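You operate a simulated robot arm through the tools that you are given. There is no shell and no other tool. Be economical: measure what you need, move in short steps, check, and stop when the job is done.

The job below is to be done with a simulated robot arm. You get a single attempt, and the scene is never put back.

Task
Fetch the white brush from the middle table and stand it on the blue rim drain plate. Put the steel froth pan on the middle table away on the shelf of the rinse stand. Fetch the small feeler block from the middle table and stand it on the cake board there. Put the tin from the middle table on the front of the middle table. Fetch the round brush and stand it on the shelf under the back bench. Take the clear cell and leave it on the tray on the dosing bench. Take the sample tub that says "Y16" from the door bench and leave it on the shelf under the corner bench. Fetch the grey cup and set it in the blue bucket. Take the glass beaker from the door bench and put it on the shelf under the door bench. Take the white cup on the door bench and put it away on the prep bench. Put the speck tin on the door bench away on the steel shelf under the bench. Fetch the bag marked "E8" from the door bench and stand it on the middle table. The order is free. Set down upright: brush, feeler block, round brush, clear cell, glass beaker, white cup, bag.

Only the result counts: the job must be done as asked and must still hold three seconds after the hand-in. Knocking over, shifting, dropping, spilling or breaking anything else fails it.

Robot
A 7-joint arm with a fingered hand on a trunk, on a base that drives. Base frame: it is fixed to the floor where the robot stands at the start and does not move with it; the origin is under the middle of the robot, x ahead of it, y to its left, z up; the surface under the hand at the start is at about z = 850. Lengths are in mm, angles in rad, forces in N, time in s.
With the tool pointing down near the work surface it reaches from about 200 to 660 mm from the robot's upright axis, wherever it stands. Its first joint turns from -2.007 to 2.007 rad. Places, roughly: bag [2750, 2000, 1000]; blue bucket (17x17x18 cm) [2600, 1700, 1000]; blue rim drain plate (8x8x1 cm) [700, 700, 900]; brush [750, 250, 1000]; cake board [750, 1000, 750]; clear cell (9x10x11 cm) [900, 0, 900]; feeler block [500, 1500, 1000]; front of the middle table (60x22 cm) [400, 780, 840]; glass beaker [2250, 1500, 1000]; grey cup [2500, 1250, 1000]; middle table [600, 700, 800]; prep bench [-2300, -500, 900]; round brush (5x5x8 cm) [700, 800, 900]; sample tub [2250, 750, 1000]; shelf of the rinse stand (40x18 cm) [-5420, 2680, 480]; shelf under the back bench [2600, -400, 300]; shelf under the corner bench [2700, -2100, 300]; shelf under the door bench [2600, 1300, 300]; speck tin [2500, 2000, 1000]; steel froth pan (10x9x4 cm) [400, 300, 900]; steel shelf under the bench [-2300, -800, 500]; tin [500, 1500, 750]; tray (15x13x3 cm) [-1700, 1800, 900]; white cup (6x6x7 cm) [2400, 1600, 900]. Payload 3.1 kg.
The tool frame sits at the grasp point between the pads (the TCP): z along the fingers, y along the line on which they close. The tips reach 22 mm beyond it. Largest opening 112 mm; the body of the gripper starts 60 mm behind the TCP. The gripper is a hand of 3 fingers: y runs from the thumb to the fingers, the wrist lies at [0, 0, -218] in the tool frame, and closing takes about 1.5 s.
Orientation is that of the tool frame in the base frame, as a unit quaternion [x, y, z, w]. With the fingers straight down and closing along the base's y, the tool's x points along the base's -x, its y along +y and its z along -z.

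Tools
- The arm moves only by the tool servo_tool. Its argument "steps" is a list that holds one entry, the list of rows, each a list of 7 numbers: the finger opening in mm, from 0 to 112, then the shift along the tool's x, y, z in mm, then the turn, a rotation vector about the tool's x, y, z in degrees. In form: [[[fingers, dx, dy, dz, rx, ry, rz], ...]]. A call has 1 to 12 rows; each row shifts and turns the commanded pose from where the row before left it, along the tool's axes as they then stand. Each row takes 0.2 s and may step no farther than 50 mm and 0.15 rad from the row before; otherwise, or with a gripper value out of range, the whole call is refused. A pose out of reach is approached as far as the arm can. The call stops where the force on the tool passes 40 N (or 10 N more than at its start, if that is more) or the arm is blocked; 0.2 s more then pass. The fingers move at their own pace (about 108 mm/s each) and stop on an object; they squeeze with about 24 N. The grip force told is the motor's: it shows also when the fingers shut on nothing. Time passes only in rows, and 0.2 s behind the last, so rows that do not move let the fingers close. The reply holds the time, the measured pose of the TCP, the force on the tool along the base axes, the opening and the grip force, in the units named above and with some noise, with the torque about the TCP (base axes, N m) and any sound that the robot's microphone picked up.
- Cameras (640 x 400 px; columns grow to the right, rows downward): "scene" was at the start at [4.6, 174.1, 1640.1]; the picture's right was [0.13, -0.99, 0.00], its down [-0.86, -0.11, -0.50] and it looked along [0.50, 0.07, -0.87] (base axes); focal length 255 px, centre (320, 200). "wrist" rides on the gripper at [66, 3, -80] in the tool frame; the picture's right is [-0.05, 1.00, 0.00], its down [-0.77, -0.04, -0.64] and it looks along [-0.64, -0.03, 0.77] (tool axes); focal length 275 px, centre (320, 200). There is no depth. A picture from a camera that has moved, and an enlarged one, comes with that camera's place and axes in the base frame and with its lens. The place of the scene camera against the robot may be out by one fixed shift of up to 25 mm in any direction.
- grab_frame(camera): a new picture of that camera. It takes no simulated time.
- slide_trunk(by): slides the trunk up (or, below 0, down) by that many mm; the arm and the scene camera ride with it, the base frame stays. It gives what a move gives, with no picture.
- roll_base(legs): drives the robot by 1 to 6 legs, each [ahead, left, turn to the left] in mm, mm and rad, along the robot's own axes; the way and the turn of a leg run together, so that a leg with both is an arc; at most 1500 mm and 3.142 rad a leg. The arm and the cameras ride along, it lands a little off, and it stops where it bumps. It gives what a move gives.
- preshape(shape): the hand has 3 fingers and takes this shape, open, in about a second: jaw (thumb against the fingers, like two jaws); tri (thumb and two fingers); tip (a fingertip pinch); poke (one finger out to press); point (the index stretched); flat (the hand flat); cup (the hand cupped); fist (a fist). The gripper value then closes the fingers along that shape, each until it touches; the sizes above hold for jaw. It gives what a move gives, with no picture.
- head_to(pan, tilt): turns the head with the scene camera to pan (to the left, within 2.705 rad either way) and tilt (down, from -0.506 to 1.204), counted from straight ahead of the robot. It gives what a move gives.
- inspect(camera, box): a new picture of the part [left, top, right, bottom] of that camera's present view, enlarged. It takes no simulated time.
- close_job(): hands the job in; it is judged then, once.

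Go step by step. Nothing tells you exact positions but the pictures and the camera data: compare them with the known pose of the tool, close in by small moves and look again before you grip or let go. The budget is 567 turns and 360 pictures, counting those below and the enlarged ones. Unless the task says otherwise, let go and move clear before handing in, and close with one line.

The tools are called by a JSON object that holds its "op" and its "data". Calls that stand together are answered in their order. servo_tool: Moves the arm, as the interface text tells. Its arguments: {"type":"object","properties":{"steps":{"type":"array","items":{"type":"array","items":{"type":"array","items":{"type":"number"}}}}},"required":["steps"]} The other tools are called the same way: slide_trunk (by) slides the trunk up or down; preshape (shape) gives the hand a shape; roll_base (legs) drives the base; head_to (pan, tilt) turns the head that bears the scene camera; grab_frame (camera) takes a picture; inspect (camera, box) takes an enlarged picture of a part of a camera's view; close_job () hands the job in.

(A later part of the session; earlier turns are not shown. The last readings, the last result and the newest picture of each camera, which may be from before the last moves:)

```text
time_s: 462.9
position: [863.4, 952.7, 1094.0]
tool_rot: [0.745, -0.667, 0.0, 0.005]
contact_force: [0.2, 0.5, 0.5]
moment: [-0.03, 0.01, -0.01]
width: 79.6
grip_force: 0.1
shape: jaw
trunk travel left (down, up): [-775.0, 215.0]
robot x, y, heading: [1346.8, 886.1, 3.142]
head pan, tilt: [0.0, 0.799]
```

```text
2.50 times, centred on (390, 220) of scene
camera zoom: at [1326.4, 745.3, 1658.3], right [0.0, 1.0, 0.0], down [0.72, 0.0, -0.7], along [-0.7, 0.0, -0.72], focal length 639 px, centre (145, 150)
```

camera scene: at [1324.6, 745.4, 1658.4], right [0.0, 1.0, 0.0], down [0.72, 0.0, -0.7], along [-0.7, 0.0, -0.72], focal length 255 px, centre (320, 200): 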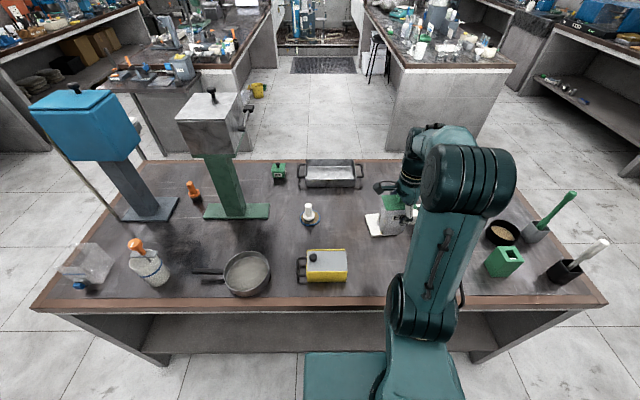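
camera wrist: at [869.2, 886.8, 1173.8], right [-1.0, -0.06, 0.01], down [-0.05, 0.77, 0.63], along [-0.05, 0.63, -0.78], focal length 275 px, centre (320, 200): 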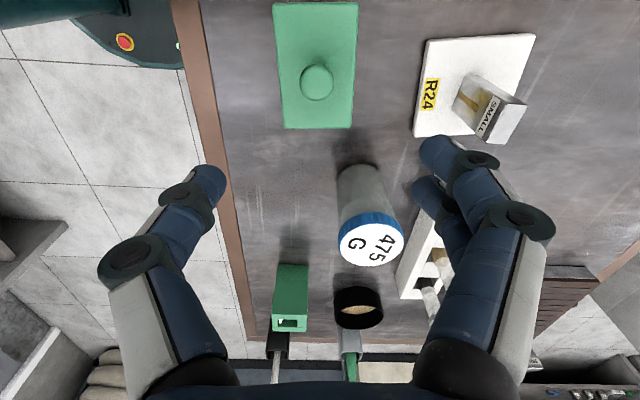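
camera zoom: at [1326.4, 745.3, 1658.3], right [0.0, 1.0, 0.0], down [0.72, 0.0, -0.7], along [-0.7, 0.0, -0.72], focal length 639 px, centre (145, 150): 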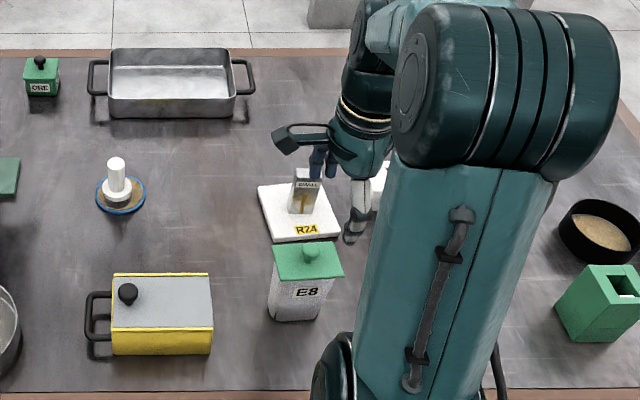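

The bag stands on the middle table. Next the clear cell at about [900, −10].

{"op": "servo_tool", "data": {"steps": [[[100, 0, -45, -20, 0, 0, 0], [100, 0, -45, -20, 0, 0, 0], [100, 0, -20, -20, 0, 0, 0]]]}}

{"op": "roll_base", "data": {"legs": [[0, 900, 0]]}}

{"op": "grab_frame", "data": {"camera": "scene"}}

{"op": "grab_frame", "data": {"camera": "wrist"}}

```text
time_s: 463.6
position: [974.0, 965.1, 1152.6]
tool_rot: [0.746, -0.666, 0.0, 0.005]
contact_force: [0.3, 0.0, -0.4]
moment: [0.0, 0.01, 0.0]
width: 99.7
grip_force: 0.0
shape: jaw
trunk travel left (down, up): [-775.0, 215.0]
robot x, y, heading: [1350.6, 887.8, 3.132]
head pan, tilt: [0.0, 0.799]
```

```text
time_s: 468.4
position: [970.7, 58.6, 1152.2]
tool_rot: [0.747, -0.665, 0.0, 0.005]
contact_force: [0.5, -0.7, 0.4]
moment: [0.0, 0.0, -0.02]
width: 99.9
grip_force: 0.1
shape: jaw
trunk travel left (down, up): [-775.0, 215.0]
robot x, y, heading: [1345.0, -18.0, 3.136]
head pan, tilt: [0.0, 0.799]
```

```text
202 pictures are left
camera scene: at [1323.4, -159.7, 1658.3], right [0.0, 1.0, 0.0], down [0.72, 0.0, -0.7], along [-0.7, 0.0, -0.72], focal length 255 px, centre (320, 200)
```

scene: 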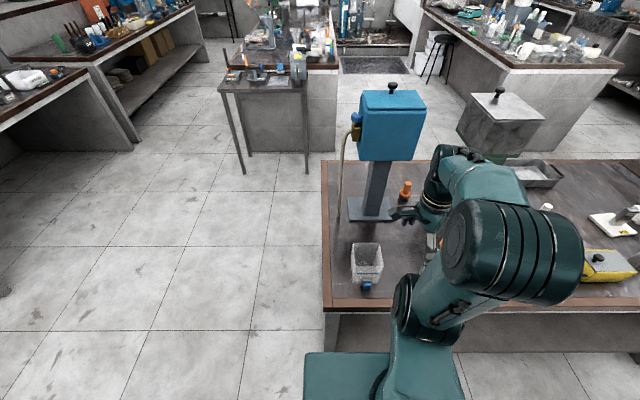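

```text
201 pictures are left
camera wrist: at [976.5, -7.1, 1232.0], right [-1.0, -0.07, 0.01], down [-0.05, 0.77, 0.63], along [-0.05, 0.63, -0.78], focal length 275 px, centre (320, 200)
```

wrist: 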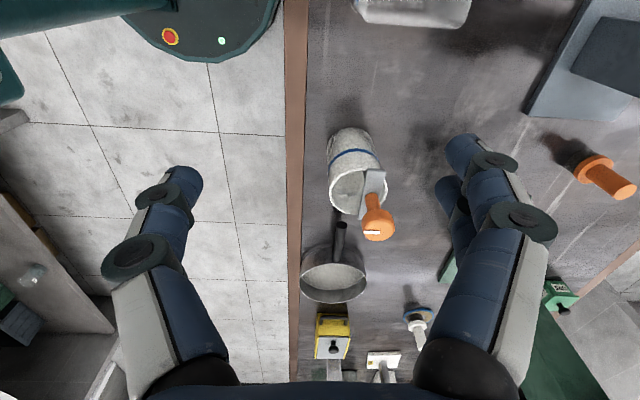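

{"op": "inspect", "data": {"camera": "scene", "box": [320, 220, 460, 310]}}

```text
4.44 times, centred on (390, 265) of scene
camera zoom: at [1323.4, -159.7, 1658.3], right [0.0, 1.0, 0.0], down [0.72, 0.0, -0.7], along [-0.7, 0.0, -0.72], focal length 1135 px, centre (9, -89)
```

zoom: 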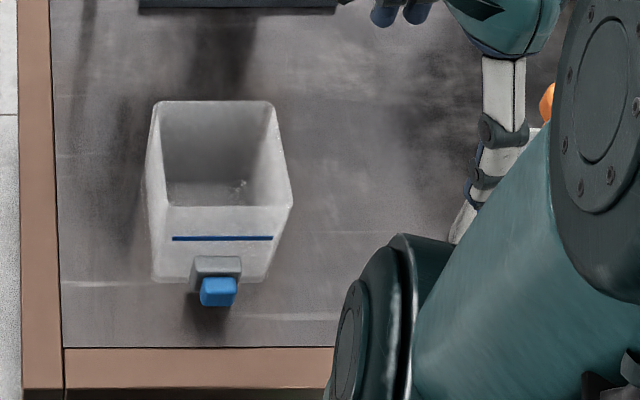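

The clear cell is open-topped with a tap on its front. I turn the hand to close along y and look from above.

{"op": "servo_tool", "data": {"steps": [[[112, 0, 0, 0, 0, 0, -8.34], [112, 0, 0, 0, 0, 0, -8.34], [112, 0, 0, 0, 0, 0, -8.34], [112, 0, 0, 0, 0, 0, -8.34], [112, 0, 0, 0, 0, 0, -8.34], [112, 0, 0, 0, 0, 0, -8.34], [112, 0, 0, 0, 0, 0, -8.34], [112, 0, 0, 0, 0, 0, -8.34], [112, 0, 0, 0, 0, 0, -8.34], [112, 0, 0, 0, 0, 0, -8.34]]]}}

{"op": "servo_tool", "data": {"steps": [[[112, -20, 40, 0, 0, 0, 0], [112, -20, 35, 20, 0, 0, 0]]]}}

{"op": "grab_frame", "data": {"camera": "wrist"}}

```text
time_s: 470.6
position: [971.7, 59.9, 1153.5]
tool_rot: [1.0, 0.001, -0.003, 0.004]
contact_force: [0.6, -0.8, 0.1]
moment: [0.04, -0.01, -0.04]
width: 112.0
grip_force: 0.1
shape: jaw
trunk travel left (down, up): [-775.0, 215.0]
robot x, y, heading: [1344.9, -19.1, 3.137]
head pan, tilt: [0.0, 0.799]
```

```text
time_s: 471.2
position: [929.7, -17.2, 1134.3]
tool_rot: [1.0, -0.001, -0.003, 0.004]
contact_force: [0.1, 0.1, 0.4]
moment: [0.04, -0.01, -0.02]
width: 111.9
grip_force: 0.1
shape: jaw
trunk travel left (down, up): [-775.0, 215.0]
robot x, y, heading: [1349.1, -14.4, 3.142]
head pan, tilt: [0.0, 0.799]
```

```text
199 pictures are left
camera wrist: at [996.7, -18.8, 1212.7], right [-0.05, -1.0, 0.01], down [-0.77, 0.04, 0.64], along [-0.64, 0.03, -0.77], focal length 275 px, centre (320, 200)
```

wrist: 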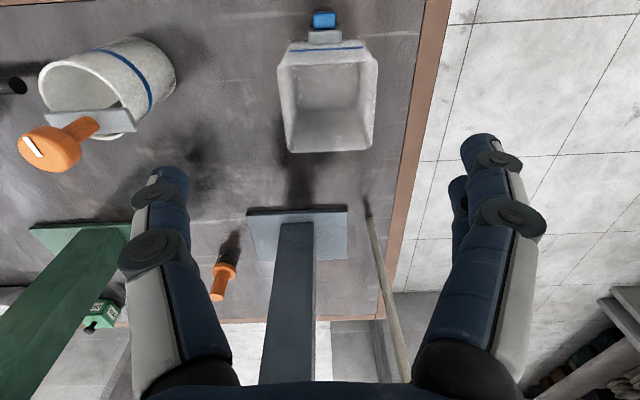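

{"op": "servo_tool", "data": {"steps": [[[112, -39, 6, 20, 0, 0, 0], [112, 0, 0, 45, 0, 0, 0], [112, 0, 0, 45, 0, 0, 0], [112, 0, 0, 20, 0, 0, 0]]]}}

{"op": "grab_frame", "data": {"camera": "wrist"}}

```text
time_s: 472.2
position: [891.1, -21.6, 1002.5]
tool_rot: [1.0, -0.002, -0.003, 0.003]
contact_force: [0.1, 0.4, 0.0]
moment: [-0.01, 0.0, 0.02]
width: 111.7
grip_force: 0.1
shape: jaw
trunk travel left (down, up): [-775.0, 215.0]
robot x, y, heading: [1342.9, -16.6, 3.139]
head pan, tilt: [0.0, 0.799]
```

```text
198 pictures are left
camera wrist: at [958.5, -24.3, 1081.4], right [-0.05, -1.0, 0.01], down [-0.77, 0.04, 0.64], along [-0.64, 0.02, -0.77], focal length 275 px, centre (320, 200)
```

wrist: 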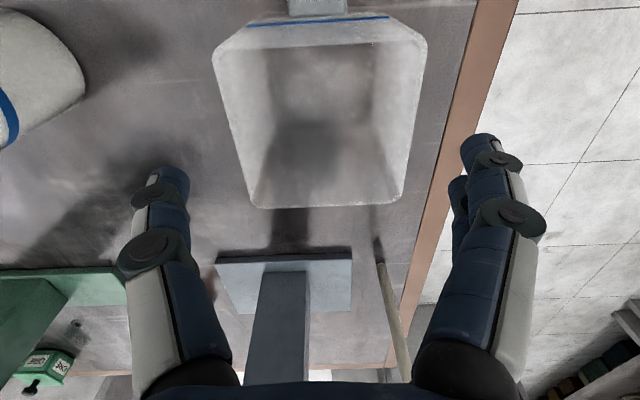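

{"op": "servo_tool", "data": {"steps": [[[112, 0, 2, 0, 0, 0, -3], [112, 0, 0, 30, 0, 0, 0], [112, 0, 0, 25, 0, 0, 0], [112, 0, 0, 15, 0, 0, 0]]]}}

{"op": "grab_frame", "data": {"camera": "wrist"}}

```text
time_s: 473.2
position: [889.8, -25.6, 934.4]
tool_rot: [1.0, 0.024, -0.004, 0.003]
contact_force: [-2.4, 1.4, 13.3]
moment: [0.29, -0.05, 0.05]
width: 111.8
grip_force: 0.0
shape: jaw
trunk travel left (down, up): [-775.0, 215.0]
robot x, y, heading: [1346.7, -22.2, 3.142]
head pan, tilt: [0.0, 0.799]
```

```text
197 pictures are left
camera wrist: at [957.8, -24.2, 1013.3], right [0.0, -1.0, 0.01], down [-0.77, 0.0, 0.64], along [-0.64, -0.01, -0.77], focal length 275 px, centre (320, 200)
```

wrist: 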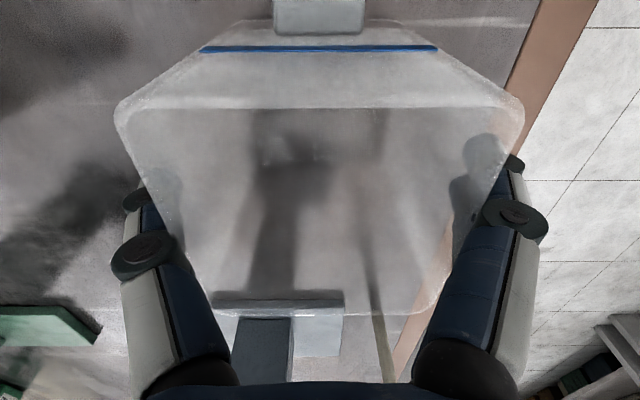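

{"op": "servo_tool", "data": {"steps": [[[112, 0, 0, -3, 0, 0, 0], [60, 0, 0, 0, 0, 0, 0], [60, 0, 0, 0, 0, 0, 0], [60, 0, 0, 0, 0, 0, 0], [60, 0, 0, 0, 0, 0, 0]]]}}

{"op": "grab_frame", "data": {"camera": "wrist"}}

```text
time_s: 474.4
position: [890.4, -25.1, 937.4]
tool_rot: [1.0, 0.026, -0.003, 0.003]
contact_force: [0.2, 0.7, 0.6]
moment: [-0.13, -0.01, -0.02]
width: 91.9
grip_force: 24.0
shape: jaw
trunk travel left (down, up): [-775.0, 215.0]
robot x, y, heading: [1348.5, -18.0, 3.142]
head pan, tilt: [0.0, 0.799]
```

```text
196 pictures are left
camera wrist: at [957.5, -24.7, 1015.6], right [0.01, -1.0, 0.01], down [-0.77, 0.0, 0.64], along [-0.64, -0.01, -0.77], focal length 275 px, centre (320, 200)
```

wrist: 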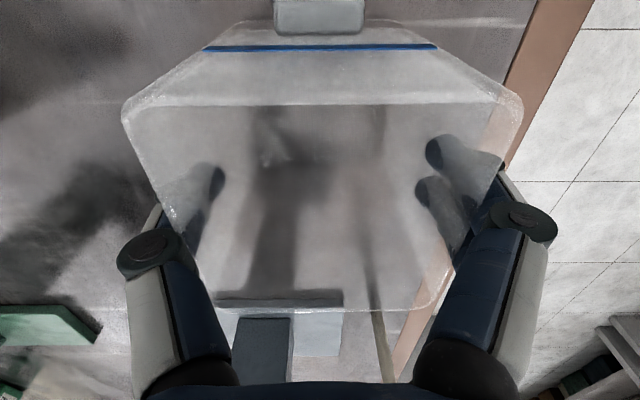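

{"op": "servo_tool", "data": {"steps": [[[60, 0, 0, -5, 0, 0, 0], [60, 0, 0, -10, 0, 0, 0], [60, 0, 0, -20, 0, 0, 0], [60, 0, 0, -30, 0, 0, 0], [60, 0, 0, -30, 0, 0, 0], [60, 0, 0, -30, 0, 0, 0]]]}}

{"op": "grab_frame", "data": {"camera": "wrist"}}

{"op": "inspect", "data": {"camera": "scene", "box": [320, 160, 460, 290]}}

```text
time_s: 475.8
position: [892.9, -25.4, 1063.1]
tool_rot: [1.0, 0.026, -0.002, 0.004]
contact_force: [0.3, -0.3, -3.3]
moment: [-0.01, 0.05, 0.0]
width: 92.1
grip_force: 24.0
shape: jaw
trunk travel left (down, up): [-775.0, 215.0]
robot x, y, heading: [1347.3, -17.7, 3.147]
head pan, tilt: [0.0, 0.799]
```

```text
195 pictures are left
camera wrist: at [960.0, -24.4, 1141.6], right [0.01, -1.0, 0.01], down [-0.77, 0.0, 0.64], along [-0.64, -0.01, -0.77], focal length 275 px, centre (320, 200)
```

wrist: 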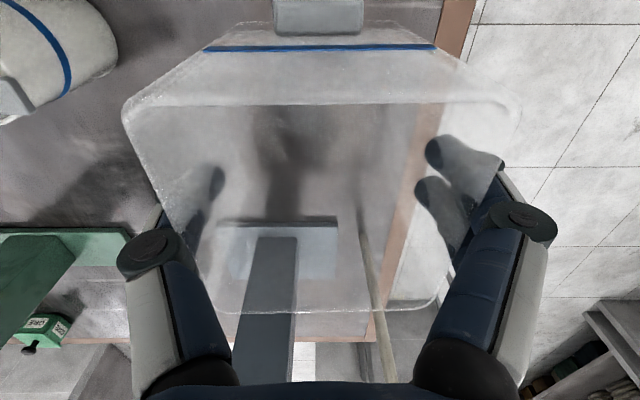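

```text
3.08 times, centred on (390, 225) of scene
camera zoom: at [1323.9, -159.4, 1658.3], right [0.0, 1.0, 0.0], down [0.72, 0.0, -0.7], along [-0.7, 0.0, -0.72], focal length 786 px, centre (105, 123)
```

zoom: 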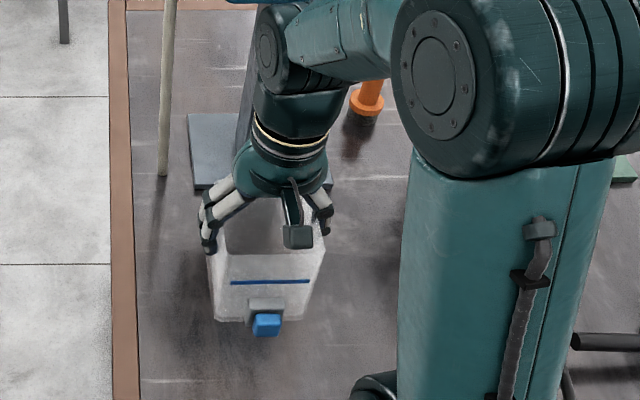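

The clear cell hangs level. I drive round the right end of the table into the corridor by the dosing bench.

{"op": "roll_base", "data": {"legs": [[-150, 0, 0], [0, 600, 0], [1500, 0, 0], [200, 0, 0]]}}

{"op": "grab_frame", "data": {"camera": "scene"}}

```text
time_s: 488.1
position: [-586.6, -645.4, 1063.5]
tool_rot: [0.999, 0.032, -0.003, 0.004]
contact_force: [-0.2, -0.3, -3.0]
moment: [-0.01, 0.01, -0.02]
width: 92.1
grip_force: 23.9
shape: jaw
trunk travel left (down, up): [-775.0, 215.0]
robot x, y, heading: [-131.7, -631.9, -3.132]
head pan, tilt: [0.0, 0.799]
```

```text
193 pictures are left
camera scene: at [-154.0, -772.9, 1658.3], right [-0.01, 1.0, 0.0], down [0.72, 0.01, -0.7], along [-0.7, -0.01, -0.72], focal length 255 px, centre (320, 200)
```

scene: 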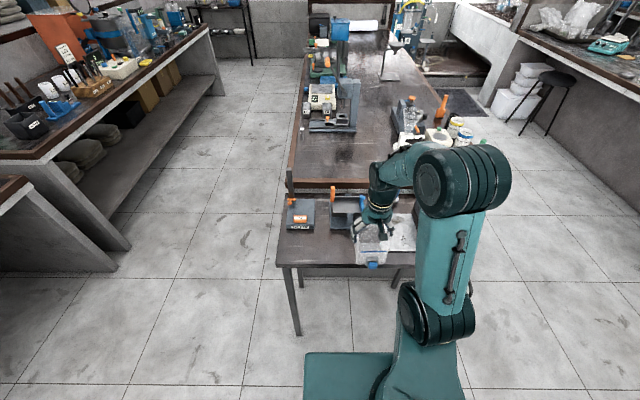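

{"op": "roll_base", "data": {"legs": [[-60, 0, 0], [0, -420, 0], [130, -60, -0.01], [0, -770, 0]]}}

{"op": "grab_frame", "data": {"camera": "scene"}}

```text
time_s: 496.0
position: [-665.1, 619.8, 1062.2]
tool_rot: [1.0, 0.031, -0.003, 0.004]
contact_force: [-0.5, 1.1, -2.1]
moment: [0.0, 0.04, 0.02]
width: 91.9
grip_force: 24.0
shape: jaw
trunk travel left (down, up): [-775.0, 215.0]
robot x, y, heading: [-212.1, 632.4, -3.131]
head pan, tilt: [0.0, 0.799]
```

```text
192 pictures are left
camera scene: at [-234.0, 490.5, 1658.4], right [-0.01, 1.0, 0.0], down [0.72, 0.01, -0.7], along [-0.7, -0.01, -0.72], focal length 255 px, centre (320, 200)
```

scene: 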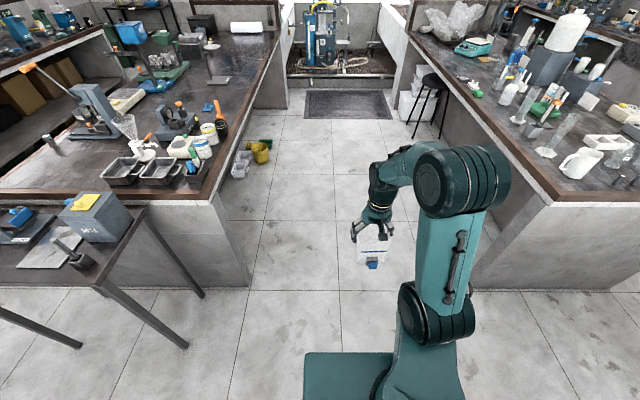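

{"op": "roll_base", "data": {"legs": [[1490, 0, -0.01], [0, 0, -1.571]]}}

{"op": "grab_frame", "data": {"camera": "scene"}}

```text
time_s: 507.2
position: [-1652.5, 1084.3, 1063.7]
tool_rot: [-0.699, 0.715, 0.004, -0.001]
contact_force: [0.1, -0.8, -2.9]
moment: [-0.02, -0.02, 0.01]
width: 92.1
grip_force: 24.1
shape: jaw
trunk travel left (down, up): [-775.0, 215.0]
robot x, y, heading: [-1681.2, 634.6, 1.502]
head pan, tilt: [0.0, 0.799]
```

```text
191 pictures are left
camera scene: at [-1831.2, 676.2, 1658.4], right [1.0, -0.07, 0.0], down [-0.05, -0.72, -0.7], along [0.05, 0.69, -0.72], focal length 255 px, centre (320, 200)
```

scene: 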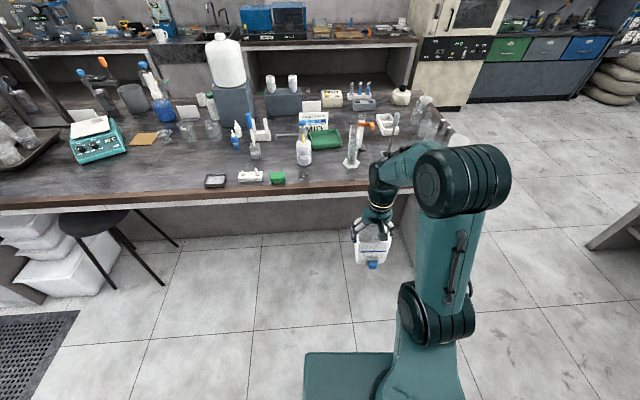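

{"op": "inspect", "data": {"camera": "scene", "box": [180, 70, 440, 200]}}

```text
2.46 times, centred on (310, 135) of scene
camera zoom: at [-1831.2, 676.2, 1658.4], right [1.0, -0.07, 0.0], down [-0.05, -0.72, -0.7], along [0.05, 0.69, -0.72], focal length 629 px, centre (345, 360)
```

zoom: 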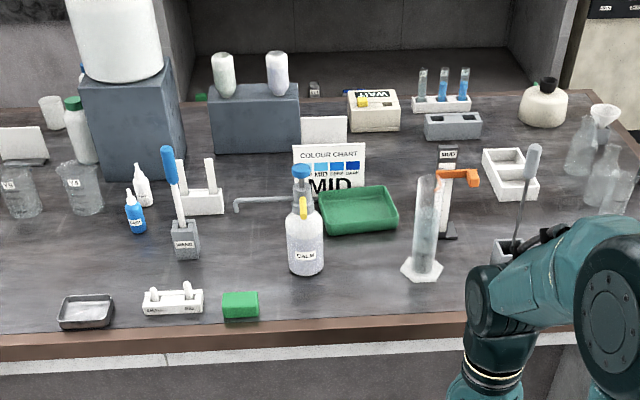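

The tray is the green one behind the wash bottle and cylinder, near [-1715, 1845]. I raise the trunk so the cell clears everything, then drive up to the bench.

{"op": "slide_trunk", "data": {"by": 190}}

{"op": "roll_base", "data": {"legs": [[0, 0, 0.068], [400, 40, 0]]}}

{"op": "head_to", "data": {"pan": -0.1, "tilt": 0.9}}

{"op": "grab_frame", "data": {"camera": "scene"}}

{"op": "grab_frame", "data": {"camera": "wrist"}}

```text
time_s: 509.3
position: [-1652.5, 1084.8, 1252.1]
tool_rot: [-0.699, 0.715, 0.004, 0.001]
contact_force: [-0.1, 0.2, -3.1]
moment: [0.04, 0.0, -0.02]
width: 92.1
grip_force: 23.9
shape: jaw
trunk travel left (down, up): [-965.0, 25.0]
robot x, y, heading: [-1677.8, 629.9, 1.497]
head pan, tilt: [0.0, 0.799]
```

```text
time_s: 512.2
position: [-1721.7, 1483.3, 1252.6]
tool_rot: [0.724, -0.69, -0.005, -0.001]
contact_force: [-0.8, -0.5, -2.4]
moment: [0.03, -0.04, -0.03]
width: 91.8
grip_force: 23.8
shape: jaw
trunk travel left (down, up): [-965.0, 25.0]
robot x, y, heading: [-1717.2, 1029.7, 1.568]
head pan, tilt: [0.0, 0.799]
```

```text
time_s: 512.9
position: [-1722.1, 1486.1, 1251.1]
tool_rot: [0.724, -0.69, -0.005, 0.001]
contact_force: [-0.2, 0.3, -3.8]
moment: [0.04, 0.0, -0.01]
width: 92.1
grip_force: 24.5
shape: jaw
trunk travel left (down, up): [-965.0, 25.0]
robot x, y, heading: [-1712.5, 1029.0, 1.569]
head pan, tilt: [-0.099, 0.901]
```

```text
189 pictures are left
camera scene: at [-1863.9, 1059.7, 1840.5], right [0.99, -0.1, 0.0], down [-0.08, -0.78, -0.62], along [0.06, 0.62, -0.78], focal length 255 px, centre (320, 200)
```

scene: 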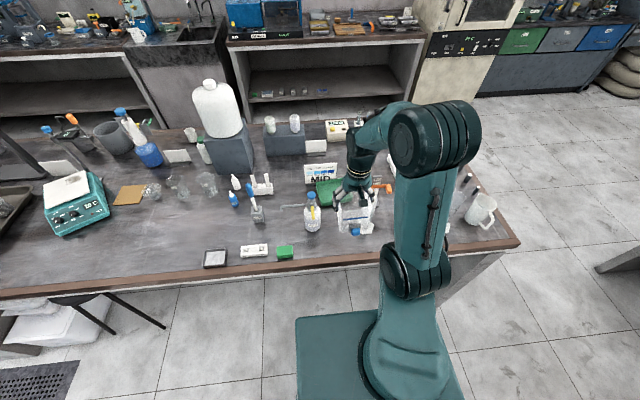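

```text
188 pictures are left
camera wrist: at [-1720.6, 1417.7, 1330.8], right [-1.0, 0.0, 0.01], down [0.0, 0.77, 0.64], along [-0.01, 0.64, -0.77], focal length 275 px, centre (320, 200)
```

wrist: 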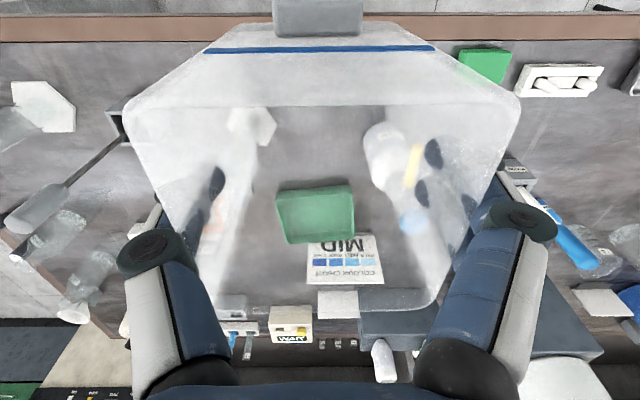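

{"op": "roll_base", "data": {"legs": [[165, 0, 0]]}}

{"op": "servo_tool", "data": {"steps": [[[60, -40, 0, 0, 0, 0, 0], [60, -40, 0, 0, 0, 0, 0], [60, -40, 0, 0, 0, 0, 0], [60, -36, 0, 0, 0, 0, 0]]]}}

{"op": "grab_frame", "data": {"camera": "wrist"}}

{"op": "grab_frame", "data": {"camera": "scene"}}

```text
time_s: 514.3
position: [-1721.1, 1645.4, 1253.2]
tool_rot: [0.724, -0.69, -0.005, 0.0]
contact_force: [0.2, 0.6, -2.9]
moment: [0.0, 0.0, 0.0]
width: 92.3
grip_force: 23.7
shape: jaw
trunk travel left (down, up): [-965.0, 25.0]
robot x, y, heading: [-1716.0, 1193.1, 1.571]
head pan, tilt: [-0.099, 0.901]
```

```text
time_s: 515.3
position: [-1728.8, 1802.9, 1251.6]
tool_rot: [0.723, -0.691, -0.003, 0.0]
contact_force: [0.3, -0.4, -2.6]
moment: [0.02, 0.0, -0.03]
width: 92.0
grip_force: 24.8
shape: jaw
trunk travel left (down, up): [-965.0, 25.0]
robot x, y, heading: [-1717.9, 1198.1, 1.566]
head pan, tilt: [-0.099, 0.901]
```

```text
187 pictures are left
camera wrist: at [-1728.4, 1737.1, 1330.9], right [-1.0, 0.0, 0.01], down [0.0, 0.77, 0.64], along [-0.01, 0.64, -0.77], focal length 275 px, centre (320, 200)
```

wrist: 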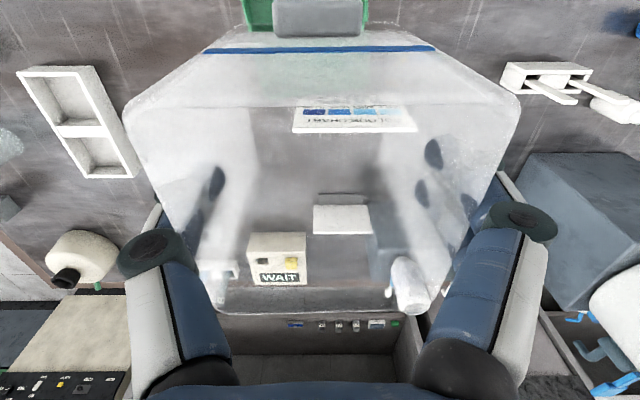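

```text
186 pictures are left
camera scene: at [-1864.0, 1224.6, 1840.3], right [0.99, -0.1, 0.0], down [-0.08, -0.78, -0.62], along [0.06, 0.62, -0.78], focal length 255 px, centre (320, 200)
```

scene: 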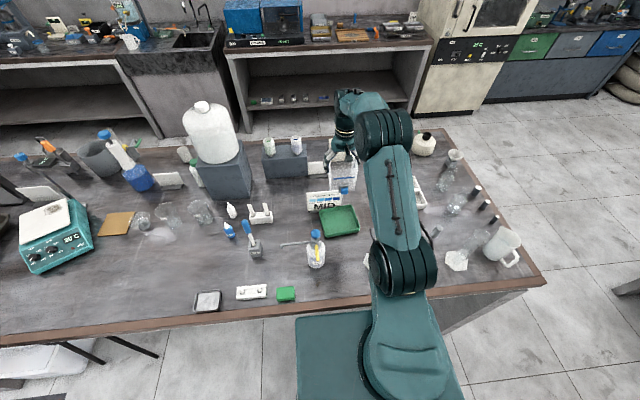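

{"op": "servo_tool", "data": {"steps": [[[60, -11, -8, 20, 0, 0, 0], [60, 0, 0, 45, 0, 0, 0], [60, 0, 0, 45, 0, 0, 0], [60, 0, 0, 45, 0, 0, 0], [60, 0, 0, 30, 0, 0, 0]]]}}

{"op": "grab_frame", "data": {"camera": "wrist"}}

{"op": "inspect", "data": {"camera": "scene", "box": [270, 120, 470, 290]}}

```text
time_s: 516.5
position: [-1722.5, 1817.8, 1066.9]
tool_rot: [0.724, -0.69, -0.004, 0.001]
contact_force: [0.2, 0.3, -3.1]
moment: [0.06, -0.02, -0.01]
width: 92.1
grip_force: 24.0
shape: jaw
trunk travel left (down, up): [-965.0, 25.0]
robot x, y, heading: [-1717.4, 1195.6, 1.568]
head pan, tilt: [-0.099, 0.901]
```

```text
185 pictures are left
camera wrist: at [-1722.0, 1750.7, 1144.7], right [-1.0, 0.0, 0.01], down [0.0, 0.77, 0.64], along [-0.01, 0.64, -0.77], focal length 275 px, centre (320, 200)
```

wrist: 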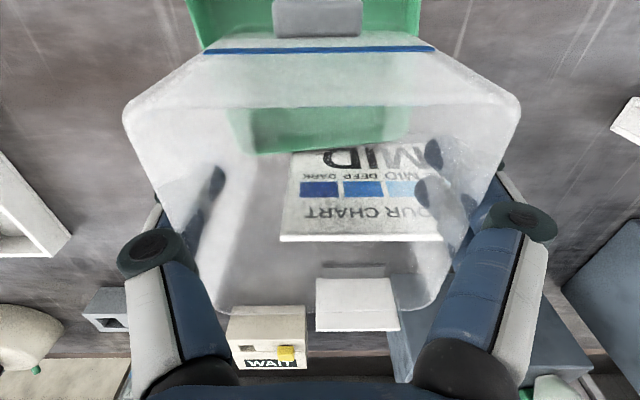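

```text
2.35 times, centred on (370, 205) of scene
camera zoom: at [-1863.5, 1223.0, 1840.4], right [0.99, -0.1, 0.0], down [-0.08, -0.78, -0.62], along [0.06, 0.62, -0.78], focal length 601 px, centre (202, 188)
```

zoom: 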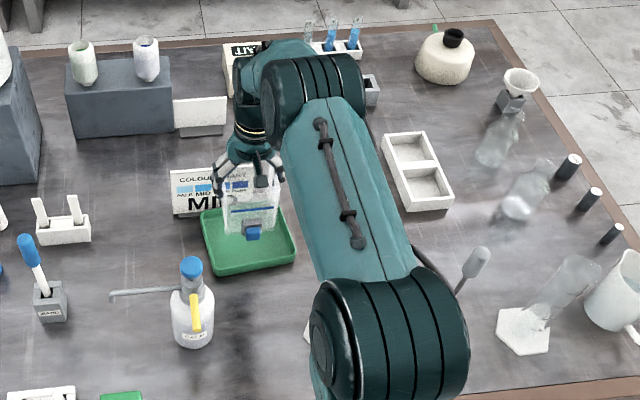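

{"op": "servo_tool", "data": {"steps": [[[60, 4, 4, 30, 0, 0, 0], [60, 0, 0, 25, 0, 0, 0], [60, 0, 0, 10, 0, 0, 0]]]}}

{"op": "grab_frame", "data": {"camera": "wrist"}}

{"op": "inspect", "data": {"camera": "scene", "box": [310, 170, 410, 250]}}

```text
time_s: 517.3
position: [-1724.9, 1811.2, 1001.8]
tool_rot: [0.724, -0.689, -0.004, 0.0]
contact_force: [0.8, -0.9, -3.1]
moment: [0.03, -0.01, 0.0]
width: 91.9
grip_force: 24.4
shape: jaw
trunk travel left (down, up): [-965.0, 25.0]
robot x, y, heading: [-1715.0, 1194.5, 1.565]
head pan, tilt: [-0.099, 0.901]
```

```text
183 pictures are left
camera wrist: at [-1725.6, 1743.8, 1080.6], right [-1.0, 0.0, 0.01], down [0.0, 0.77, 0.64], along [-0.01, 0.64, -0.77], focal length 275 px, centre (320, 200)
```

wrist: 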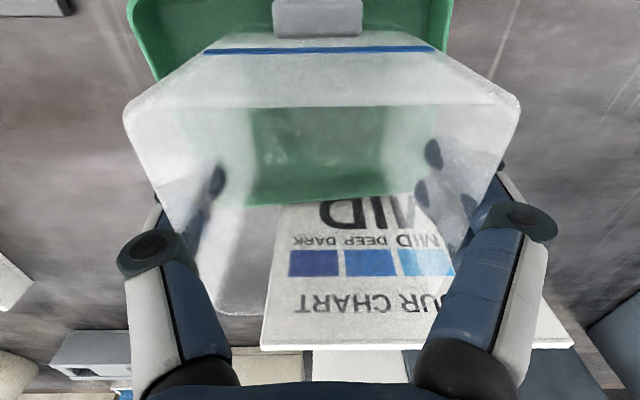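

```text
5.00 times, centred on (360, 210) of scene
camera zoom: at [-1863.2, 1221.9, 1840.5], right [0.99, -0.1, 0.0], down [-0.08, -0.78, -0.62], along [0.06, 0.62, -0.78], focal length 1277 px, centre (120, 150)
```

zoom: 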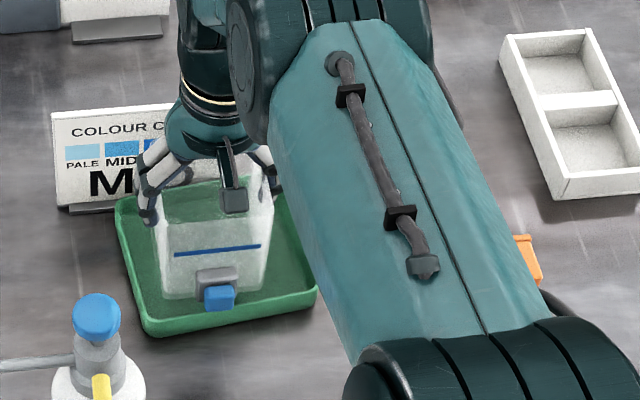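

{"op": "servo_tool", "data": {"steps": [[[60, -11, 0, 0, 0, 0, 0], [60, 0, 0, 4, 0, 0, 0], [60, 0, 0, 4, 0, 0, 0], [60, 0, 0, 2, 0, 0, 0], [60, 0, 0, 0, 0, 0, 0]]]}}

{"op": "inspect", "data": {"camera": "scene", "box": [310, 170, 410, 250]}}

```text
time_s: 518.5
position: [-1727.4, 1822.1, 993.3]
tool_rot: [0.724, -0.69, -0.004, 0.001]
contact_force: [-0.3, -0.3, -3.1]
moment: [0.03, 0.04, 0.03]
width: 92.1
grip_force: 24.0
shape: jaw
trunk travel left (down, up): [-965.0, 25.0]
robot x, y, heading: [-1716.6, 1190.2, 1.571]
head pan, tilt: [-0.099, 0.901]
```

```text
5.00 times, centred on (360, 210) of scene
camera zoom: at [-1863.0, 1222.2, 1840.4], right [0.99, -0.1, 0.0], down [-0.08, -0.78, -0.62], along [0.06, 0.62, -0.78], focal length 1277 px, centre (120, 150)
```

zoom: 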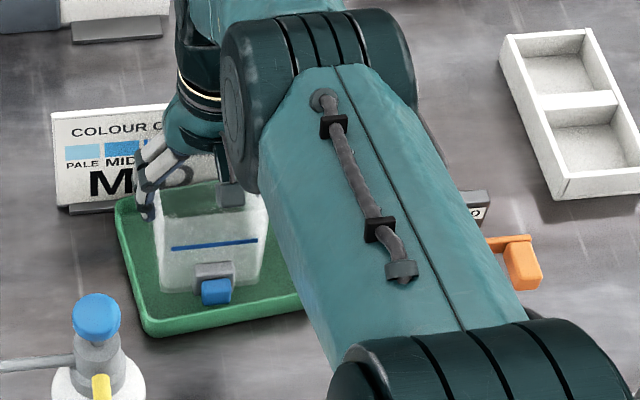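

{"op": "servo_tool", "data": {"steps": [[[60, 0, -3, 2, 0, 0, 0], [60, 0, 0, 2, 0, 0, 0], [60, 0, 0, 0, 0, 0, 0], [60, 0, 0, 2, 0, 0, 0], [60, 0, 0, 0, 0, 0, 0]]]}}

```text
time_s: 519.7
position: [-1723.6, 1821.3, 988.5]
tool_rot: [0.724, -0.69, -0.006, -0.001]
contact_force: [2.3, 3.8, 16.6]
moment: [-0.06, 0.69, -0.05]
width: 91.2
grip_force: 23.7
shape: jaw
trunk travel left (down, up): [-965.0, 25.0]
robot x, y, heading: [-1717.8, 1196.2, 1.568]
head pan, tilt: [-0.099, 0.901]
```

{"op": "servo_tool", "data": {"steps": [[[60, 0, 0, -1.5, 0, 0, 0], [100, 0, 0, 0, 0, 0, 0], [112, 0, 0, 0, 0, 0, 0], [112, 0, 0, 0, 0, 0, 0]]]}}

{"op": "grab_frame", "data": {"camera": "wrist"}}

{"op": "inspect", "data": {"camera": "scene", "box": [310, 170, 410, 250]}}

```text
time_s: 520.7
position: [-1724.1, 1822.1, 988.7]
tool_rot: [0.724, -0.69, -0.004, 0.001]
contact_force: [2.5, 1.6, 7.2]
moment: [-0.03, -0.03, -0.01]
width: 111.5
grip_force: 0.1
shape: jaw
trunk travel left (down, up): [-965.0, 25.0]
robot x, y, heading: [-1716.7, 1192.1, 1.563]
head pan, tilt: [-0.099, 0.901]
```

```text
180 pictures are left
camera wrist: at [-1722.7, 1754.5, 1067.9], right [-1.0, 0.0, 0.01], down [0.0, 0.77, 0.64], along [-0.01, 0.64, -0.77], focal length 275 px, centre (320, 200)
```

wrist: 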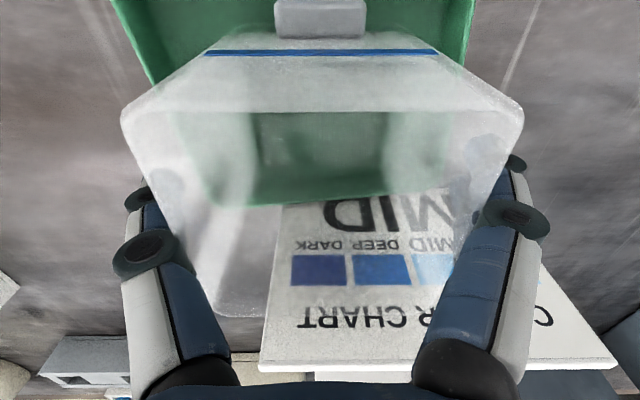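

```text
5.00 times, centred on (360, 210) of scene
camera zoom: at [-1862.4, 1220.1, 1840.5], right [0.99, -0.1, 0.0], down [-0.08, -0.78, -0.62], along [0.06, 0.62, -0.78], focal length 1277 px, centre (120, 150)
```

zoom: 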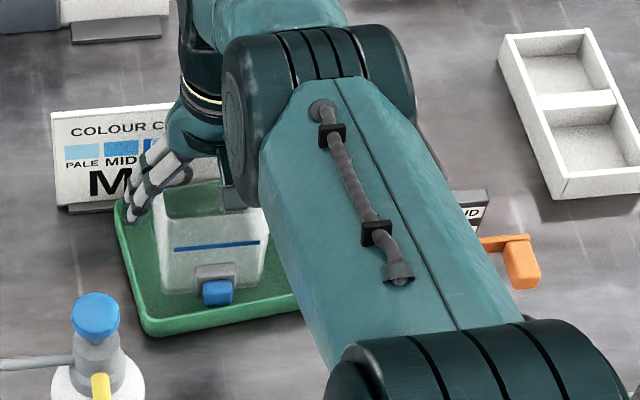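

{"op": "servo_tool", "data": {"steps": [[[112, 0, 0, -5, 0, 0, 0], [112, 0, 0, -15, 0, 0, 0], [112, 0, 0, -30, 0, 0, 0], [112, 0, 0, -45, 0, 0, 0], [112, 0, 0, -45, 0, 0, 0], [112, 0, 0, -45, 0, 0, 0], [112, 0, 0, -45, 0, 0, 0]]]}}

{"op": "grab_frame", "data": {"camera": "wrist"}}

```text
time_s: 522.3
position: [-1723.1, 1818.8, 1218.5]
tool_rot: [0.724, -0.69, -0.004, 0.0]
contact_force: [0.1, 0.3, 0.2]
moment: [0.02, 0.02, -0.05]
width: 112.2
grip_force: 0.1
shape: jaw
trunk travel left (down, up): [-965.0, 25.0]
robot x, y, heading: [-1714.3, 1189.8, 1.569]
head pan, tilt: [-0.099, 0.901]
```

```text
178 pictures are left
camera wrist: at [-1722.2, 1752.5, 1296.4], right [-1.0, 0.0, 0.01], down [0.0, 0.77, 0.64], along [-0.01, 0.64, -0.77], focal length 275 px, centre (320, 200)
```

wrist: 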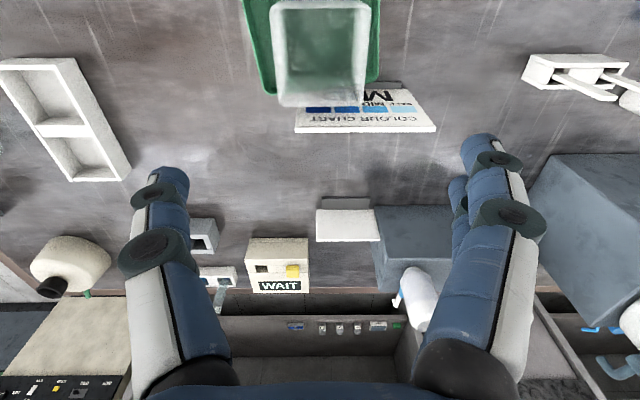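

The clear cell stands in the tray. I retract, turn round to the prep bench across the corridor and look for free room.

{"op": "servo_tool", "data": {"steps": [[[100, 45, 0, 0, 0, 0, 0], [100, 45, 0, 0, 0, 0, 0], [100, 45, 0, 0, 0, 0, 0], [100, 45, 0, 0, 0, 0, 0]]]}}

{"op": "roll_base", "data": {"legs": [[-420, 0, 0], [-100, 500, 0]]}}

{"op": "inspect", "data": {"camera": "scene", "box": [320, 100, 560, 260]}}

{"op": "head_to", "data": {"pan": 2.6, "tilt": 0.7}}

{"op": "grab_frame", "data": {"camera": "scene"}}

```text
time_s: 523.3
position: [-1712.6, 1637.8, 1217.8]
tool_rot: [0.724, -0.689, -0.005, -0.001]
contact_force: [-0.4, -0.1, -0.3]
moment: [0.01, 0.05, 0.0]
width: 100.4
grip_force: 0.1
shape: jaw
trunk travel left (down, up): [-965.0, 25.0]
robot x, y, heading: [-1714.3, 1192.8, 1.567]
head pan, tilt: [-0.099, 0.901]
```

```text
time_s: 528.5
position: [-2215.6, 1113.5, 1217.2]
tool_rot: [0.726, -0.687, -0.003, 0.001]
contact_force: [-0.4, -0.2, 0.2]
moment: [-0.02, -0.03, -0.04]
width: 100.1
grip_force: 0.1
shape: jaw
trunk travel left (down, up): [-965.0, 25.0]
robot x, y, heading: [-2214.3, 665.3, 1.574]
head pan, tilt: [-0.099, 0.901]
```

```text
2.50 times, centred on (440, 180) of scene
camera zoom: at [-2360.8, 693.3, 1840.5], right [1.0, -0.1, 0.0], down [-0.08, -0.78, -0.62], along [0.06, 0.62, -0.78], focal length 639 px, centre (20, 250)
```

zoom: 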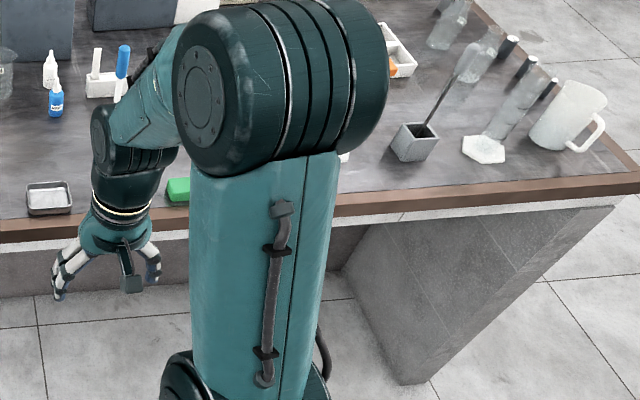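

```text
time_s: 530.9
position: [-2215.5, 1113.2, 1216.2]
tool_rot: [0.727, -0.686, -0.006, 0.0]
contact_force: [-0.5, -0.2, 0.8]
moment: [-0.01, -0.02, 0.04]
width: 100.0
grip_force: 0.1
shape: jaw
trunk travel left (down, up): [-965.0, 25.0]
robot x, y, heading: [-2213.5, 662.7, 1.576]
head pan, tilt: [2.601, 0.7]
```

```text
176 pictures are left
camera scene: at [-2412.4, 545.1, 1856.6], right [-0.86, 0.51, 0.0], down [0.33, 0.55, -0.76], along [-0.39, -0.66, -0.64], focal length 255 px, centre (320, 200)
```

scene: 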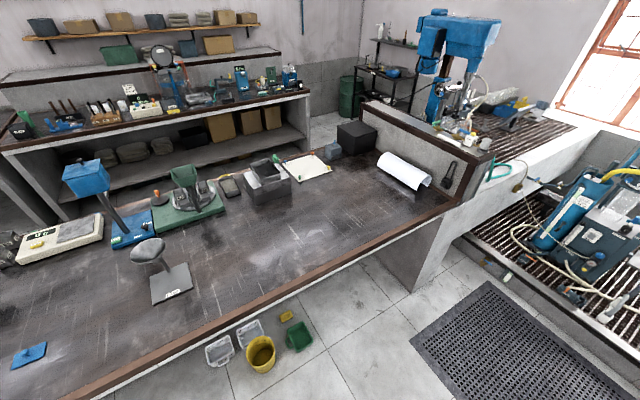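

The prep bench has plenty of free surface near its corridor edge. Now I fetch the white cup: back to the door bench.

{"op": "roll_base", "data": {"legs": [[0, 0, -1.576], [1500, 0, 0], [450, 0, 0], [0, 1400, 0], [1500, 0, 0], [560, -400, 0]]}}

{"op": "slide_trunk", "data": {"by": -190}}

{"op": "grab_frame", "data": {"camera": "wrist"}}

```text
time_s: 561.3
position: [2243.8, 1527.5, 1217.0]
tool_rot: [-0.014, 1.0, 0.004, 0.003]
contact_force: [-0.5, -0.4, -0.5]
moment: [0.02, 0.01, -0.03]
width: 100.3
grip_force: 0.1
shape: jaw
trunk travel left (down, up): [-965.0, 25.0]
robot x, y, heading: [1796.8, 1537.6, -0.017]
head pan, tilt: [2.601, 0.7]
```

```text
time_s: 563.4
position: [2243.9, 1527.2, 1026.8]
tool_rot: [-0.014, 1.0, 0.003, 0.004]
contact_force: [0.2, -0.3, 0.8]
moment: [0.02, -0.01, -0.01]
width: 100.1
grip_force: 0.0
shape: jaw
trunk travel left (down, up): [-775.0, 215.0]
robot x, y, heading: [1796.6, 1535.3, -0.027]
head pan, tilt: [2.601, 0.7]
```

```text
175 pictures are left
camera wrist: at [2176.9, 1527.6, 1106.0], right [0.02, 1.0, 0.01], down [0.77, -0.02, 0.64], along [0.64, -0.01, -0.77], focal length 275 px, centre (320, 200)
```

wrist: 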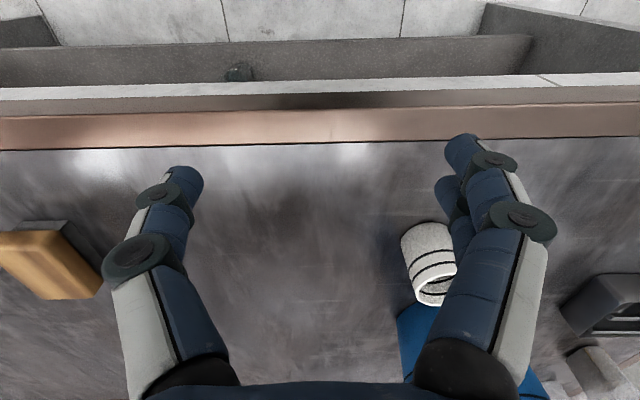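

{"op": "roll_base", "data": {"legs": [[100, 100, 0.02]]}}

{"op": "servo_tool", "data": {"steps": [[[95, -20, 0, 0, 0, 0, 0], [95, -10, 0, 0, 0, 0, 0]]]}}

{"op": "grab_frame", "data": {"camera": "wrist"}}

```text
time_s: 564.7
position: [2345.1, 1634.4, 1026.6]
tool_rot: [-0.023, 1.0, 0.004, 0.003]
contact_force: [-0.1, -0.1, -0.8]
moment: [-0.01, -0.03, 0.0]
width: 99.9
grip_force: 0.0
shape: jaw
trunk travel left (down, up): [-775.0, 215.0]
robot x, y, heading: [1897.6, 1637.1, -0.006]
head pan, tilt: [2.601, 0.7]
```

```text
time_s: 565.3
position: [2376.9, 1637.0, 1026.6]
tool_rot: [-0.023, 1.0, 0.004, 0.002]
contact_force: [0.8, -0.2, 0.5]
moment: [0.02, -0.03, 0.0]
width: 95.3
grip_force: 0.0
shape: jaw
trunk travel left (down, up): [-775.0, 215.0]
robot x, y, heading: [1897.0, 1633.8, -0.009]
head pan, tilt: [2.601, 0.7]
```

```text
174 pictures are left
camera wrist: at [2309.2, 1636.3, 1105.4], right [0.0, 1.0, 0.01], down [0.77, 0.0, 0.64], along [0.64, 0.01, -0.77], focal length 275 px, centre (320, 200)
```

wrist: 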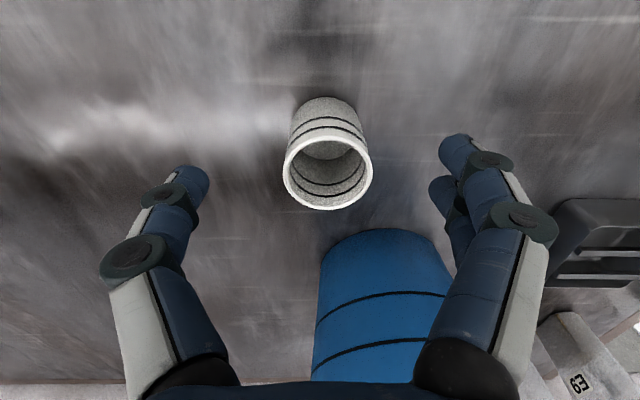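

{"op": "servo_tool", "data": {"steps": [[[95, -32, 5, 0, 0, 0, 0], [95, 0, 0, 35, 0, 0, 0]]]}}

{"op": "grab_frame", "data": {"camera": "wrist"}}

```text
time_s: 565.9
position: [2406.4, 1642.6, 993.0]
tool_rot: [-0.023, 1.0, 0.003, 0.004]
contact_force: [-0.4, -1.1, 0.0]
moment: [0.02, 0.01, -0.03]
width: 95.3
grip_force: 0.0
shape: jaw
trunk travel left (down, up): [-775.0, 215.0]
robot x, y, heading: [1895.5, 1635.8, -0.002]
head pan, tilt: [2.601, 0.7]
```

```text
173 pictures are left
camera wrist: at [2339.8, 1641.4, 1071.3], right [0.0, 1.0, 0.01], down [0.77, 0.0, 0.64], along [0.64, 0.01, -0.77], focal length 275 px, centre (320, 200)
```

wrist: 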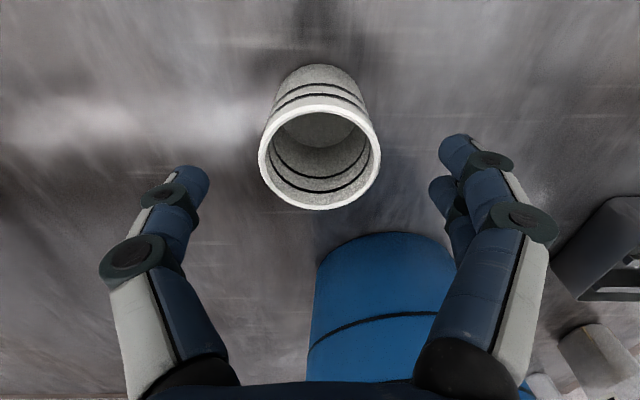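

{"op": "servo_tool", "data": {"steps": [[[95, -2, 0, 30, 0, 0, 0], [95, 0, 0, 31, 0, 0, 0], [40, 0, 0, 0, 0, 0, 0], [40, 0, 0, 0, 0, 0, 0], [40, 0, 0, 0, 0, 0, 0], [40, 0, 0, -10, 0, 0, 0], [40, 0, 0, -40, 0, 0, 0], [40, 0, 0, -45, 0, 0, 0], [40, 0, 0, -45, 0, 0, 0]]]}}

{"op": "grab_frame", "data": {"camera": "wrist"}}

```text
time_s: 567.9
position: [2407.9, 1640.4, 1073.3]
tool_rot: [-0.023, 1.0, 0.004, 0.002]
contact_force: [-1.2, 0.2, -0.2]
moment: [0.02, -0.02, -0.01]
width: 45.1
grip_force: 24.7
shape: jaw
trunk travel left (down, up): [-775.0, 215.0]
robot x, y, heading: [1899.3, 1636.1, -0.006]
head pan, tilt: [2.601, 0.7]
```

```text
172 pictures are left
camera wrist: at [2341.6, 1640.4, 1151.4], right [0.0, 1.0, 0.01], down [0.77, 0.0, 0.64], along [0.64, 0.01, -0.77], focal length 275 px, centre (320, 200)
```

wrist: 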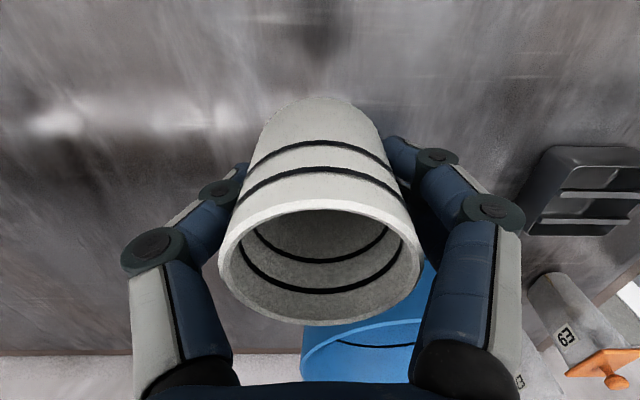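

The white cup is held. I drive it to the prep bench.

{"op": "servo_tool", "data": {"steps": [[[40, 25, 0, -40, 0, 0, 0], [40, 25, 0, -30, 0, 0, 0]]]}}

{"op": "roll_base", "data": {"legs": [[-380, 420, 0], [-1500, 0, 0.006], [-320, 0, 0], [0, -1420, 0]]}}

{"op": "roll_base", "data": {"legs": [[-1500, 0, 0], [-350, 0, 0], [0, 0, -1.571]]}}

{"op": "head_to", "data": {"pan": 0.0, "tilt": 0.8}}

{"op": "grab_frame", "data": {"camera": "scene"}}

```text
time_s: 568.5
position: [2358.6, 1639.8, 1139.1]
tool_rot: [-0.024, 1.0, 0.004, 0.003]
contact_force: [-1.1, -0.3, -1.0]
moment: [0.02, -0.02, 0.04]
width: 45.2
grip_force: 24.0
shape: jaw
trunk travel left (down, up): [-775.0, 215.0]
robot x, y, heading: [1897.5, 1635.0, -0.002]
head pan, tilt: [2.601, 0.7]
```

```text
time_s: 587.2
position: [101.5, 696.4, 1138.7]
tool_rot: [-0.014, 1.0, 0.003, 0.003]
contact_force: [0.3, -1.3, 0.0]
moment: [-0.03, 0.01, 0.02]
width: 45.2
grip_force: 24.1
shape: jaw
trunk travel left (down, up): [-775.0, 215.0]
robot x, y, heading: [-357.9, 701.5, -0.024]
head pan, tilt: [2.601, 0.7]
```

```text
time_s: 600.4
position: [-2224.7, 288.6, 1139.6]
tool_rot: [0.702, 0.712, -0.001, 0.004]
contact_force: [0.7, 0.3, -0.5]
moment: [-0.01, 0.0, 0.04]
width: 45.0
grip_force: 24.1
shape: jaw
trunk travel left (down, up): [-775.0, 215.0]
robot x, y, heading: [-2212.4, 748.0, -1.608]
head pan, tilt: [2.601, 0.7]
```

```text
time_s: 602.7
position: [-2224.4, 288.7, 1139.0]
tool_rot: [0.702, 0.713, 0.0, 0.005]
contact_force: [-0.5, -0.3, -0.5]
moment: [-0.01, -0.02, 0.02]
width: 45.1
grip_force: 24.0
shape: jaw
trunk travel left (down, up): [-775.0, 215.0]
robot x, y, heading: [-2215.3, 749.8, -1.609]
head pan, tilt: [0.0, 0.799]
```

```text
171 pictures are left
camera scene: at [-2063.0, 733.9, 1658.4], right [-1.0, 0.04, 0.0], down [0.03, 0.72, -0.7], along [-0.03, -0.7, -0.72], focal length 255 px, centre (320, 200)
```

scene: 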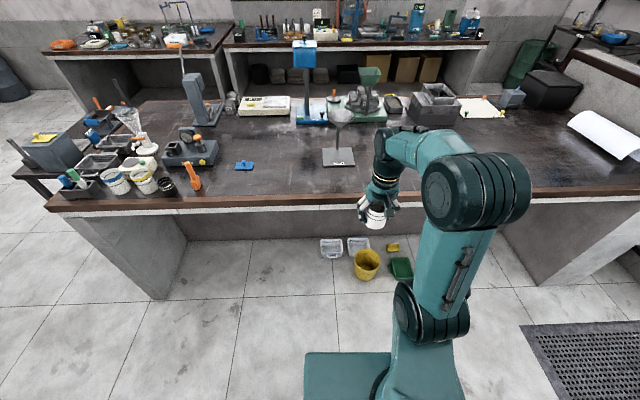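

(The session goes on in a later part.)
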